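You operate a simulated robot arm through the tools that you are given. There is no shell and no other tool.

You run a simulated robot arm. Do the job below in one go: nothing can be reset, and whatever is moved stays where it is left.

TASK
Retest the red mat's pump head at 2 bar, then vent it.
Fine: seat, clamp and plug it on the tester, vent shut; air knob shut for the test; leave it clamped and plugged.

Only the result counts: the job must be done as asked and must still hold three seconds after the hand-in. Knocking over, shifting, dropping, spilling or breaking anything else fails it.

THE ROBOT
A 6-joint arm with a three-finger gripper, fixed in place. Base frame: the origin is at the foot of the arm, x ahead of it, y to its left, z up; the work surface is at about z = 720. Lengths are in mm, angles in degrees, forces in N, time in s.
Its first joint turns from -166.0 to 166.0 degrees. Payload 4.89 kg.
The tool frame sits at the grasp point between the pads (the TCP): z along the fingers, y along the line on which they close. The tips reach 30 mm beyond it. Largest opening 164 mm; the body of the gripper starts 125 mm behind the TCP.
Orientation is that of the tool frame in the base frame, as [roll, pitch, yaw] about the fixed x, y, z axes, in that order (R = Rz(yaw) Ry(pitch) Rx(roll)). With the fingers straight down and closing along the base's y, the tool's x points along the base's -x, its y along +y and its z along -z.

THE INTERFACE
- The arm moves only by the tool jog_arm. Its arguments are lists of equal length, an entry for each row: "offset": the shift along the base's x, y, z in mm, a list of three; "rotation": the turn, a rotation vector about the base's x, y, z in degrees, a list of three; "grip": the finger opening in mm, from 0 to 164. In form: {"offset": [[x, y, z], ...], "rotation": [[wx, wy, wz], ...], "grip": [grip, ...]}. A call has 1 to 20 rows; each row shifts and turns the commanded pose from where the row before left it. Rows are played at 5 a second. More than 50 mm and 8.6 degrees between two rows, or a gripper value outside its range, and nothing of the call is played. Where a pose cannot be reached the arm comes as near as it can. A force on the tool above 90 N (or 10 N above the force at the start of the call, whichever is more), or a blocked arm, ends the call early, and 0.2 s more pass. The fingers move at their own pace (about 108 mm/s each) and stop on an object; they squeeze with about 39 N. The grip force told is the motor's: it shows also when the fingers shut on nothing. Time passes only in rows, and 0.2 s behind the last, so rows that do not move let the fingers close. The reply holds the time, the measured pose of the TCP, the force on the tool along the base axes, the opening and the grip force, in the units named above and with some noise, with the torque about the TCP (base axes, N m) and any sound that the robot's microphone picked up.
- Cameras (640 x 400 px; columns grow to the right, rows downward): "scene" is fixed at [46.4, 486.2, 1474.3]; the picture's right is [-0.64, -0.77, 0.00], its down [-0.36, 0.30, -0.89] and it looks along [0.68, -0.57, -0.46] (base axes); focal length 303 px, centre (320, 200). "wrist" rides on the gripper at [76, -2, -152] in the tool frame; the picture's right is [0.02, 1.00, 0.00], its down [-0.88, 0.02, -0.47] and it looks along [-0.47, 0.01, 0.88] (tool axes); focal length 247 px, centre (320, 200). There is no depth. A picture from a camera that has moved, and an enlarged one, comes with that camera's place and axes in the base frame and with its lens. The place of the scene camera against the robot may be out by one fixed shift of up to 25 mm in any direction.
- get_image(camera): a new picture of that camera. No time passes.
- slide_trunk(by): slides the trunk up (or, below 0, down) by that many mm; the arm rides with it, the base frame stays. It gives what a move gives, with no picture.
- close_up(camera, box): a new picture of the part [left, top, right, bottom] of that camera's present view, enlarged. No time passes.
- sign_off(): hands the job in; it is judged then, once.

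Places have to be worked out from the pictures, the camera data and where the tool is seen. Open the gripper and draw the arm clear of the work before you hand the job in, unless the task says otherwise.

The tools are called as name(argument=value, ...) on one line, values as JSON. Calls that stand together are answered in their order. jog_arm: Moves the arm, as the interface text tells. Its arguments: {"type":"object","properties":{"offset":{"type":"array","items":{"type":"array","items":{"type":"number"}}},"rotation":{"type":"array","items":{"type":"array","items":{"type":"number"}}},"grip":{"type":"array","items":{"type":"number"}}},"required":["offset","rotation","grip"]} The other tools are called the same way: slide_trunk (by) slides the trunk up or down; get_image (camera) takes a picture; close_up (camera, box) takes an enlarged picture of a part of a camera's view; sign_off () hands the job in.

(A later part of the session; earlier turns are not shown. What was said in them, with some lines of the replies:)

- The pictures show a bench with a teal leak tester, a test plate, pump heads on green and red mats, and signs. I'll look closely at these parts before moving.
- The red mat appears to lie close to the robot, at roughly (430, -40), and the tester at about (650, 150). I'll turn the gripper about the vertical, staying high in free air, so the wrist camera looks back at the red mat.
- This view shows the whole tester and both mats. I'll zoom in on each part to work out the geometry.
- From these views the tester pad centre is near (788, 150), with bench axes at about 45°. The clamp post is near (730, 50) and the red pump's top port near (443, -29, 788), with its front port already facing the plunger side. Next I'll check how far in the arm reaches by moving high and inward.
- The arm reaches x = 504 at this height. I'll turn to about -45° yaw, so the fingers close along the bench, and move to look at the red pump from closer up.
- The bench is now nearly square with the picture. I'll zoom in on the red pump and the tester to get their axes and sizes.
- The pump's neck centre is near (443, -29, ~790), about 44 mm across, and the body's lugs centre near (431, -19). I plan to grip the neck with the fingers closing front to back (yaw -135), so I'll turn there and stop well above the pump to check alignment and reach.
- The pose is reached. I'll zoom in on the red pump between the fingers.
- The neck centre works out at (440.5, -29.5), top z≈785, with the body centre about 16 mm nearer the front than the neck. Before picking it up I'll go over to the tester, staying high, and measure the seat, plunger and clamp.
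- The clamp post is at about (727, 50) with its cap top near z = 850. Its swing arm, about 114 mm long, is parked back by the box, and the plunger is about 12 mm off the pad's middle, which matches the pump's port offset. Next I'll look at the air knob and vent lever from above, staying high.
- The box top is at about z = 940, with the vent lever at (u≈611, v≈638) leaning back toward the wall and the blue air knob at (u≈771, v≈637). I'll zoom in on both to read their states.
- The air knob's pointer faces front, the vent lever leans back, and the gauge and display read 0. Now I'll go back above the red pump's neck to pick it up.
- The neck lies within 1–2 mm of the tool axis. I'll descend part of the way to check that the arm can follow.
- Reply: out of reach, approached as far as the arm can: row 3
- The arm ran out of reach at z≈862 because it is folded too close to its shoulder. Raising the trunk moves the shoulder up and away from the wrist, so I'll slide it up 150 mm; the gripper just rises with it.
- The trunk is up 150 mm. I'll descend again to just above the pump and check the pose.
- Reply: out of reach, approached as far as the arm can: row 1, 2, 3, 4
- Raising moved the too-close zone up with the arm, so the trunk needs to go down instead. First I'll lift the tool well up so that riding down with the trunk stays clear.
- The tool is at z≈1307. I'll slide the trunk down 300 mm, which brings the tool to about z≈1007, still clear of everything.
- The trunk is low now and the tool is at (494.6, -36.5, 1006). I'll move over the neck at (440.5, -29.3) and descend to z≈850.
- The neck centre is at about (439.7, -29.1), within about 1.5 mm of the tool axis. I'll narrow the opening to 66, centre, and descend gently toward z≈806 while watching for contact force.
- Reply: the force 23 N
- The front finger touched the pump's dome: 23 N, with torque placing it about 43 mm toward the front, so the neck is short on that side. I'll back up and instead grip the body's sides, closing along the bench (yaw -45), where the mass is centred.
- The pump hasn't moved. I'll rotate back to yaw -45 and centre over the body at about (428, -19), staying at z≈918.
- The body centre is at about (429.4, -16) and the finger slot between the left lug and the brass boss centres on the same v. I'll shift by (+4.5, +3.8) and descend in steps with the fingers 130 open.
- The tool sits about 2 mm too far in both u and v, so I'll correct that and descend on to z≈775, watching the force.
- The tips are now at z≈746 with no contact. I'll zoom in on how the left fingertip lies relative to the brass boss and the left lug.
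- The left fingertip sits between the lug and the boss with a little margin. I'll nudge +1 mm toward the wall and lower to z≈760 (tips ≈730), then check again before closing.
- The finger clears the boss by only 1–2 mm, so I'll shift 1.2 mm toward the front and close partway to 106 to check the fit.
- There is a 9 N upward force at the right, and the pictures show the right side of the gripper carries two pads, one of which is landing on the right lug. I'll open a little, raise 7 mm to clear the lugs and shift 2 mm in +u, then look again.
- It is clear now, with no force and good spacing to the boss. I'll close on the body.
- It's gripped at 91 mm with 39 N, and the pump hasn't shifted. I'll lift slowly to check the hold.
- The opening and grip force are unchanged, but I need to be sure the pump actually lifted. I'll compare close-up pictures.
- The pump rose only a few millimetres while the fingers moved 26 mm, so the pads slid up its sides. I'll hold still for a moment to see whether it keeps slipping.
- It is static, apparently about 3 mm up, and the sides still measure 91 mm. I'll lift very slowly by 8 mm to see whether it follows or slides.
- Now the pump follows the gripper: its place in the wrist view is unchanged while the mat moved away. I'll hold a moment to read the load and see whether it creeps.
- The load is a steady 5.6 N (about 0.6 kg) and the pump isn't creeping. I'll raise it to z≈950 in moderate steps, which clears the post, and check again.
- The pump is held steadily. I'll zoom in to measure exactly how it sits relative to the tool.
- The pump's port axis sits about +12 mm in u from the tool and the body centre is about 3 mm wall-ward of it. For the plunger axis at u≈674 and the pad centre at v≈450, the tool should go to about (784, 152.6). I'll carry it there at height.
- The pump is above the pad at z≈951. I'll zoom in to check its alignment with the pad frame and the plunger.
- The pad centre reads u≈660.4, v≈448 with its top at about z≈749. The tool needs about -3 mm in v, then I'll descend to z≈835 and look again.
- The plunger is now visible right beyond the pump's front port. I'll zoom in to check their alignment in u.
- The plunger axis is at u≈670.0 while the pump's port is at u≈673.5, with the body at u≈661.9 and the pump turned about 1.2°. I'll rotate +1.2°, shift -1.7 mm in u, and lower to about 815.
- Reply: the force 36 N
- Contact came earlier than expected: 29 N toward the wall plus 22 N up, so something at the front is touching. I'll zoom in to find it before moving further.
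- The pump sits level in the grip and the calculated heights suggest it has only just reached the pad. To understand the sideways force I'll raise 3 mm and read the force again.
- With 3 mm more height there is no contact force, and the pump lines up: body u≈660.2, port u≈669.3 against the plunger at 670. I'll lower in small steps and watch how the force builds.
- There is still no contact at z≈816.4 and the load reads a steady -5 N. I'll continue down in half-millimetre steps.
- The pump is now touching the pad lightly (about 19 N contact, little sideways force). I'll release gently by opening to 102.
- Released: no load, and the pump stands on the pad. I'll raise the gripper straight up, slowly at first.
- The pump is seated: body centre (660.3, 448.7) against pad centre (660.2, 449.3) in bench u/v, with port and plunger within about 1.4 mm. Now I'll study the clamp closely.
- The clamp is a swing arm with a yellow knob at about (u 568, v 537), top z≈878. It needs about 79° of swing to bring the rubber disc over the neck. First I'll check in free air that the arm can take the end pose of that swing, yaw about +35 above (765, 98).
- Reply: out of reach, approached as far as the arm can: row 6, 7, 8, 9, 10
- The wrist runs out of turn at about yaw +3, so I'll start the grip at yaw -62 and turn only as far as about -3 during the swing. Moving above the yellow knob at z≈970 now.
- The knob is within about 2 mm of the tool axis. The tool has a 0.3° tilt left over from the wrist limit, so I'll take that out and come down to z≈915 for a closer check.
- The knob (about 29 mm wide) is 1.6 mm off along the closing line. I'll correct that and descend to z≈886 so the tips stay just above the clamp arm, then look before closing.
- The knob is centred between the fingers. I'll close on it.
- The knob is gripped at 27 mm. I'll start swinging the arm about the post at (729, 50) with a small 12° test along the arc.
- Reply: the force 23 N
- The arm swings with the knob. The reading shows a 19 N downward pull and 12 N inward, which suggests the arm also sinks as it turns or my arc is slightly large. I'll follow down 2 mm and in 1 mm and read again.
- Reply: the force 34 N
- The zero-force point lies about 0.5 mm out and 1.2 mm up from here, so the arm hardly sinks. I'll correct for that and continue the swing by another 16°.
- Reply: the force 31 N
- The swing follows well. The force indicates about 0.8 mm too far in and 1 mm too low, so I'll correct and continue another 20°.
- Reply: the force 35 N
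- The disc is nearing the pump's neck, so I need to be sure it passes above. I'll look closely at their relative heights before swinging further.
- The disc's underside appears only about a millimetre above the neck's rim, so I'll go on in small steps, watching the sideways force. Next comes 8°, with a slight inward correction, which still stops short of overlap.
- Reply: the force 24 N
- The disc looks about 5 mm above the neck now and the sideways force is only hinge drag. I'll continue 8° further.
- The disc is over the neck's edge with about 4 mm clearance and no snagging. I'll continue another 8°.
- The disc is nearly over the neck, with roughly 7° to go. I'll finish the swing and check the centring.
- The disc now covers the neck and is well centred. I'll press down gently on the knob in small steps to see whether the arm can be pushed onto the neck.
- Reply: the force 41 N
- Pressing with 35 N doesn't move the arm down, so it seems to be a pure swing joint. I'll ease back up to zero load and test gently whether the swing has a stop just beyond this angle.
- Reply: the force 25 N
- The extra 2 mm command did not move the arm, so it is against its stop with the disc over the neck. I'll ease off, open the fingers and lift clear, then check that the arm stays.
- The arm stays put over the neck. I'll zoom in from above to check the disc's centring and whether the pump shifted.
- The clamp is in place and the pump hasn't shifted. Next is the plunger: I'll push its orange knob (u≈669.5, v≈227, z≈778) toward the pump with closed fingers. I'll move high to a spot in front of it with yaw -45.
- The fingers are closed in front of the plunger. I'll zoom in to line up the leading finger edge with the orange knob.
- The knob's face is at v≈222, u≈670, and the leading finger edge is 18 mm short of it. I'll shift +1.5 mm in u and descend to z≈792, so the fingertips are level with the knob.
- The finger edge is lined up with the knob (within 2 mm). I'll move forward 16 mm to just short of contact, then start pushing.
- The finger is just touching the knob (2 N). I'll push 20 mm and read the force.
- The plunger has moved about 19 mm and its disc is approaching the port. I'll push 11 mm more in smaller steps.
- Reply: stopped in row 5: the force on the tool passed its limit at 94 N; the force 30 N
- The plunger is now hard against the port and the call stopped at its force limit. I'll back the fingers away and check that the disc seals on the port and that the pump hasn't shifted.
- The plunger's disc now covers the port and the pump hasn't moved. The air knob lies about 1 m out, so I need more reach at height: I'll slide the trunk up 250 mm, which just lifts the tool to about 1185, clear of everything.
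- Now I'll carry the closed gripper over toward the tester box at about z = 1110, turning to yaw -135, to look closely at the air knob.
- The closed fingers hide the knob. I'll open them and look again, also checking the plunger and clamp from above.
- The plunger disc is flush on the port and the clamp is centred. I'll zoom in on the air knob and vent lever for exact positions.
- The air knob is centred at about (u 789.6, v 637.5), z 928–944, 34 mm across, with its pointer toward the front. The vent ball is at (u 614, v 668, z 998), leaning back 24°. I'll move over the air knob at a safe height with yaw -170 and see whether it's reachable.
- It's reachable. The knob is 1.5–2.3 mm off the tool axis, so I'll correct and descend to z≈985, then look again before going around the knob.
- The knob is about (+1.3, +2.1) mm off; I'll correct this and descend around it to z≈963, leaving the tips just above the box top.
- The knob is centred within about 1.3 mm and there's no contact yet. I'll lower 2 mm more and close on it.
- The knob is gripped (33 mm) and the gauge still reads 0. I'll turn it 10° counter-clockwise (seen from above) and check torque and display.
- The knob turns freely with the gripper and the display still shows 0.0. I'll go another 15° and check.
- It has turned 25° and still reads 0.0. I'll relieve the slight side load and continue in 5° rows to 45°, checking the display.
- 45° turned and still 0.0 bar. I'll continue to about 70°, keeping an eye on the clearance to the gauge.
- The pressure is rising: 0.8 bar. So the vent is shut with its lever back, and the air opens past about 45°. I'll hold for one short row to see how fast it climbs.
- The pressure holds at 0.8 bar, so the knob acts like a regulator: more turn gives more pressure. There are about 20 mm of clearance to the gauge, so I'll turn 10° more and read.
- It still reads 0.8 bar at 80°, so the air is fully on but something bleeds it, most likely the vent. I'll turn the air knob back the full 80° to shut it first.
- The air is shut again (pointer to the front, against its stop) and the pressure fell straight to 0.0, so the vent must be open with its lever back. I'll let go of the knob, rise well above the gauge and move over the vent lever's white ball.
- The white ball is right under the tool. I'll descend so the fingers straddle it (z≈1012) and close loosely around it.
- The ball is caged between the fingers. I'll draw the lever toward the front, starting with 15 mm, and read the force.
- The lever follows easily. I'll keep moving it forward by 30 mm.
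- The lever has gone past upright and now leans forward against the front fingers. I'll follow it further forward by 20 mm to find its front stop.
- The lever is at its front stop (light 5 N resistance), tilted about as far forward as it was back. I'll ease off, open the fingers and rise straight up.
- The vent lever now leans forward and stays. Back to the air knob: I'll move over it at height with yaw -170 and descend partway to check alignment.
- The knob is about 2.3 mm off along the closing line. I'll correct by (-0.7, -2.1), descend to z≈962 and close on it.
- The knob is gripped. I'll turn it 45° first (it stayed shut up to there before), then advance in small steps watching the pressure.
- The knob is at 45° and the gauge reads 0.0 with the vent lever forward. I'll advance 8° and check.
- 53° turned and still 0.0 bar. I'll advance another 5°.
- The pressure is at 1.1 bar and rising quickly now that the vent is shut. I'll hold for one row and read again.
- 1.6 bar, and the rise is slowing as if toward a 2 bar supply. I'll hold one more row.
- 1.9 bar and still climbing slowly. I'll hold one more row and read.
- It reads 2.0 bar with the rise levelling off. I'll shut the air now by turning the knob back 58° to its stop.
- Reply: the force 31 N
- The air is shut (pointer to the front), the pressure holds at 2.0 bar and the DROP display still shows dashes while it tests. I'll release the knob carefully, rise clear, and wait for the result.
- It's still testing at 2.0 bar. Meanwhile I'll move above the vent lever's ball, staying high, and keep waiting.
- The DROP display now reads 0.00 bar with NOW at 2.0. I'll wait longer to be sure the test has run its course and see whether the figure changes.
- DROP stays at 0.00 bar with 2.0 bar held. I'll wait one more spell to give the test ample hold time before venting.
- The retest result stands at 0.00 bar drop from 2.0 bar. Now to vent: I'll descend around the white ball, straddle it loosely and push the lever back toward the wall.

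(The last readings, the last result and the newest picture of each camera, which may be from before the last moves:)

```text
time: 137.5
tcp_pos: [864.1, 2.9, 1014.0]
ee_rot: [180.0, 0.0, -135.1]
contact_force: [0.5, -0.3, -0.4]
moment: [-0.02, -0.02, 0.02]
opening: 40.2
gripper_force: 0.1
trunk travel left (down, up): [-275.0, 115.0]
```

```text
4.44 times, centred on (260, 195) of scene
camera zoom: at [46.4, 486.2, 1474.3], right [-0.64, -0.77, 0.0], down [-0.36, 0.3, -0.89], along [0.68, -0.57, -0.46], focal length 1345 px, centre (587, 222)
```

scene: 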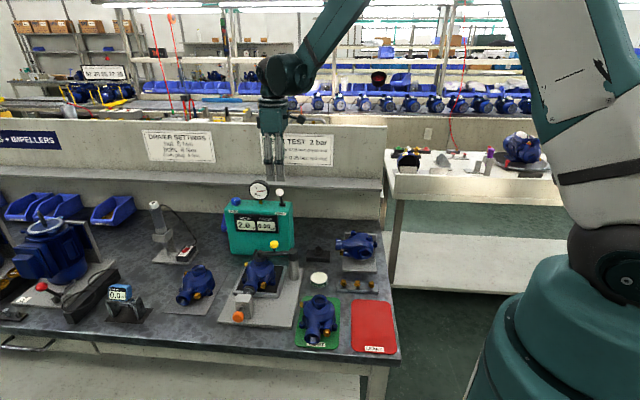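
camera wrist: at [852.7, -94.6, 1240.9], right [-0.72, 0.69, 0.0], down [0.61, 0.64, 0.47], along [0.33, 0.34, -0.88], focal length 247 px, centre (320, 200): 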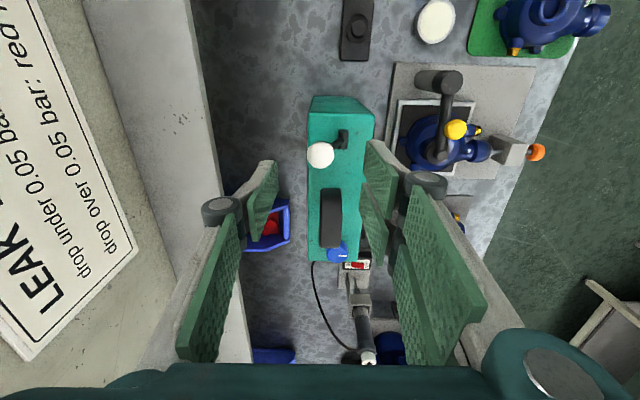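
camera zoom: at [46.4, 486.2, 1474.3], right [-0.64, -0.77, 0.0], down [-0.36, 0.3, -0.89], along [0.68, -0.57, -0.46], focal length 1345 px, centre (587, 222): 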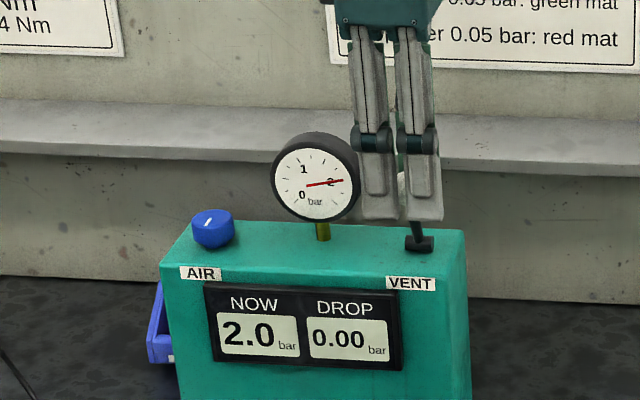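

The ball is between the fingers. I'll push the lever back toward the wall by 30 mm.

jog_arm(offset=[[3.5, -3.5, 0.5], [3.5, -3.5, 1], [3.5, -3.5, 1], [3.5, -3.5, 0.5], [3.5, -3.5, 0], [3.5, -3.5, 0], [0, 0, 0]], rotation=[[0, 0, 0], [0, 0, 0], [0, 0, 0], [0, 0, 0], [0, 0, 0], [0, 0, 0], [0, 0, 0]], grip=[40, 40, 40, 40, 40, 40, 40])

close_up(camera="wrist", box=[230, 90, 410, 230])

close_up(camera="scene", box=[210, 150, 310, 240])

```text
time: 139.1
tcp_pos: [888.1, -19.4, 1016.8]
ee_rot: [179.8, 0.1, -135.0]
contact_force: [-0.3, 0.2, -0.6]
moment: [0.01, 0.04, 0.0]
opening: 40.1
gripper_force: 0.1
trunk travel left (down, up): [-275.0, 115.0]
```

```text
2.86 times, centred on (320, 160) of wrist
camera zoom: at [832.9, -73.2, 1169.6], right [-0.72, 0.69, 0.0], down [0.61, 0.64, 0.47], along [0.33, 0.34, -0.88], focal length 706 px, centre (320, 314)
```

zoom: 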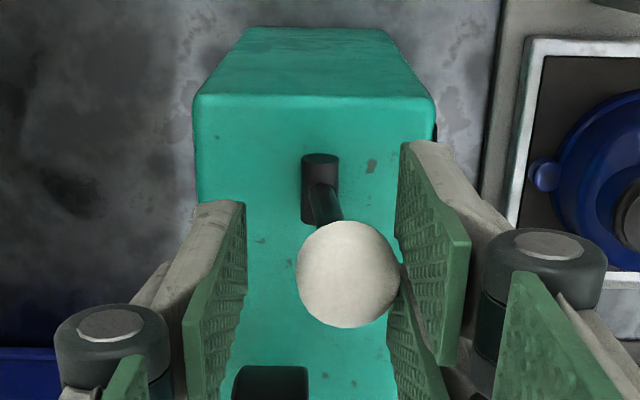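

```text
4.44 times, centred on (260, 195) of scene
camera zoom: at [46.4, 486.2, 1474.3], right [-0.64, -0.77, 0.0], down [-0.36, 0.3, -0.89], along [0.68, -0.57, -0.46], focal length 1345 px, centre (587, 222)
```

zoom: 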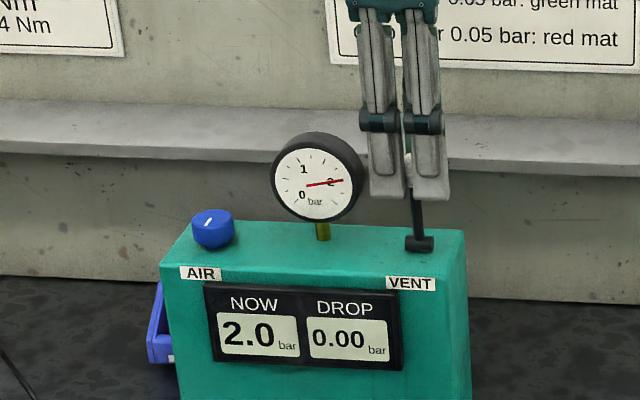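

The lever is nearly upright and the pressure still holds at 2.0. I'll push on another 35 mm to the rear stop.

jog_arm(offset=[[3.5, -3.5, 0], [3.5, -3.5, 0], [3.5, -3.5, -0.5], [3.5, -3.5, -0.5], [3.5, -3.5, -1], [3.5, -3.5, -1], [2, -2, 0], [0, 0, 0]], rotation=[[0, 0, 0], [0, 0, 0], [0, 0, 0], [0, 0, 0], [0, 0, 0], [0, 0, 0], [0, 0, 0], [0, 0, 0]], grip=[40, 40, 40, 40, 40, 40, 40, 40])

close_up(camera="wrist", box=[230, 90, 410, 230])

close_up(camera="scene", box=[210, 150, 310, 240])

```text
time: 140.9
tcp_pos: [910.1, -40.7, 1011.7]
ee_rot: [179.9, -0.1, -134.9]
contact_force: [-0.1, -0.3, -0.9]
moment: [0.0, 0.0, -0.02]
opening: 40.1
gripper_force: 0.1
trunk travel left (down, up): [-275.0, 115.0]
```

```text
2.86 times, centred on (320, 160) of wrist
camera zoom: at [856.2, -95.4, 1166.1], right [-0.72, 0.69, 0.0], down [0.61, 0.64, 0.47], along [0.33, 0.34, -0.88], focal length 706 px, centre (320, 314)
```

zoom: 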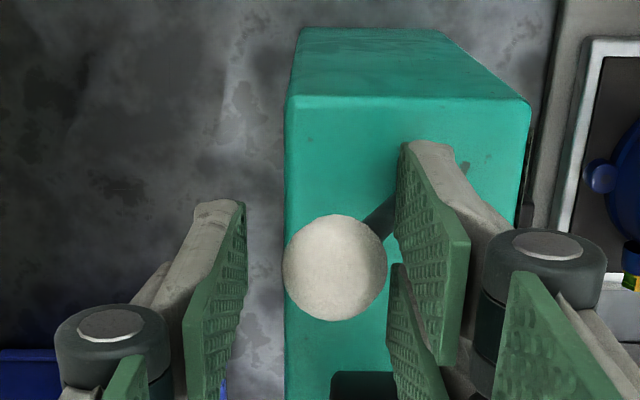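

```text
4.44 times, centred on (260, 195) of scene
camera zoom: at [46.4, 486.2, 1474.3], right [-0.64, -0.77, 0.0], down [-0.36, 0.3, -0.89], along [0.68, -0.57, -0.46], focal length 1345 px, centre (587, 222)
```

zoom: 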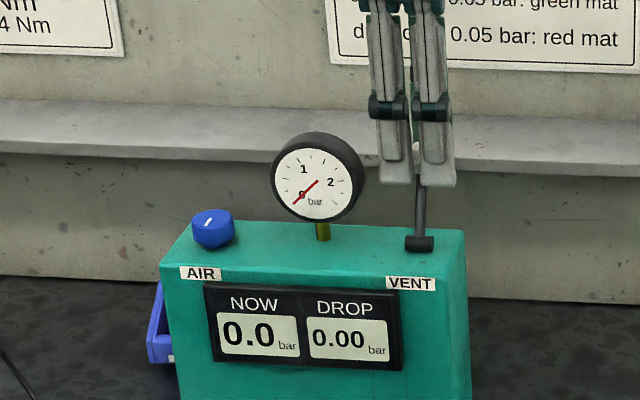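

Vented: NOW reads 0.0, DROP stays 0.00, and the lever rests at its rear stop. I'll open the fingers, rise straight up and draw the arm clear.

jog_arm(offset=[[0, 0, 0], [0, 0, 15], [0, 0, 35], [0, 0, 45], [0, 0, 45], [-30, 0, 20], [-40, 0, 20], [-40, 0, 20], [-40, 0, 0], [-40, 0, 0], [0, 0, 0]], rotation=[[0, 0, 0], [0, 0, 0], [0, 0, 0], [0, 0, 0], [0, 0, 0], [0, 0, 0], [0, 0, 0], [0, 0, 0], [0, 0, 0], [0, 0, 0], [0, 0, 0]], grip=[56, 66, 66, 66, 66, 100, 120, 120, 120, 120, 120])

get_image(camera="scene")

get_image(camera="wrist")

close_up(camera="scene", box=[210, 170, 330, 330])

```text
time: 143.3
tcp_pos: [717.7, -40.0, 1214.8]
ee_rot: [-179.9, 0.0, -135.0]
contact_force: [-1.0, -1.1, 0.2]
moment: [0.0, -0.17, -0.01]
opening: 120.0
gripper_force: 0.2
trunk travel left (down, up): [-275.0, 115.0]
```

```text
taken
```

scene: 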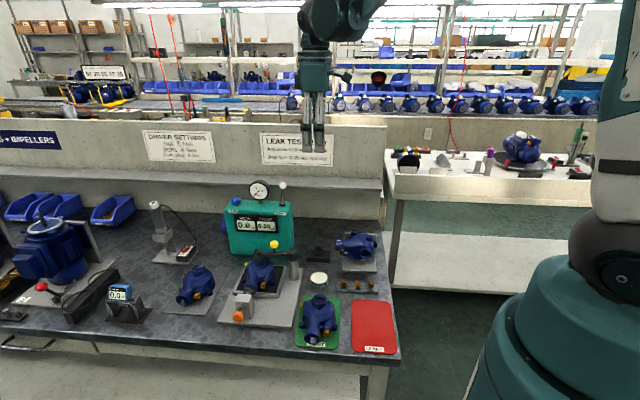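

```text
taken
camera wrist: at [664.2, -94.5, 1366.8], right [-0.72, 0.69, 0.0], down [0.61, 0.64, 0.47], along [0.33, 0.34, -0.88], focal length 247 px, centre (320, 200)
```

wrist: 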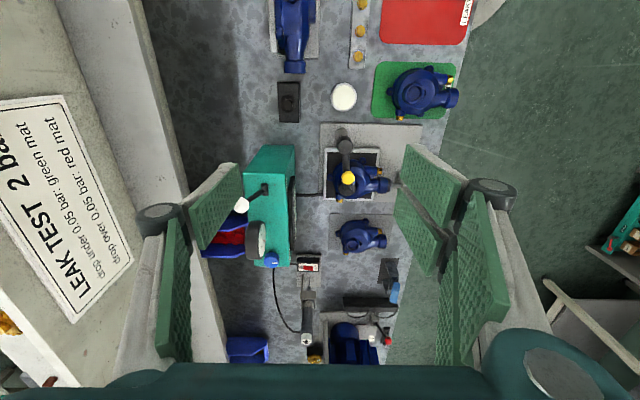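

```text
2.50 times, centred on (270, 250) of scene
camera zoom: at [46.4, 486.2, 1474.3], right [-0.64, -0.77, 0.0], down [-0.36, 0.3, -0.89], along [0.68, -0.57, -0.46], focal length 757 px, centre (445, 75)
```

zoom: 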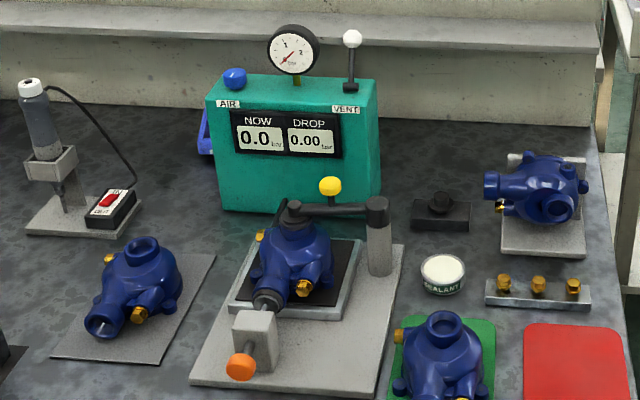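

Everything is in place: the pump is seated, clamped and plugged, the air knob is shut, and the vent lever is back with NOW at 0.0 and DROP at 0.00. The arm is open and clear, nothing else has moved, so I'm handing the job in.

sign_off()

```text
The job is handed in.
```

I retested the red mat's pump head at 2 bar and it held: the tester showed a drop of 0.00 bar. I then vented it, and the job is handed in.

- **Test:** I turned the air up until the gauge read 2.0 bar and shut the air knob. The pressure held for about 15 seconds with the vent shut. The sign sends anything under 0.05 bar to the green mat, so the head passed even though it sat on the mat marked "LEAKY".
- **First attempt:** The vent turned out to be open at the start, so the first time I opened the air it only reached 0.8 bar. I shut the air, closed the vent and ran the test properly.
- **How it was left:** The head is on the tester, clamped and plugged, with the air knob shut, the vent open and the display at 0.0 bar. I did not put it on either mat.
- **Surroundings:** Nothing else on the bench appears to have moved, and the arm is open and clear.
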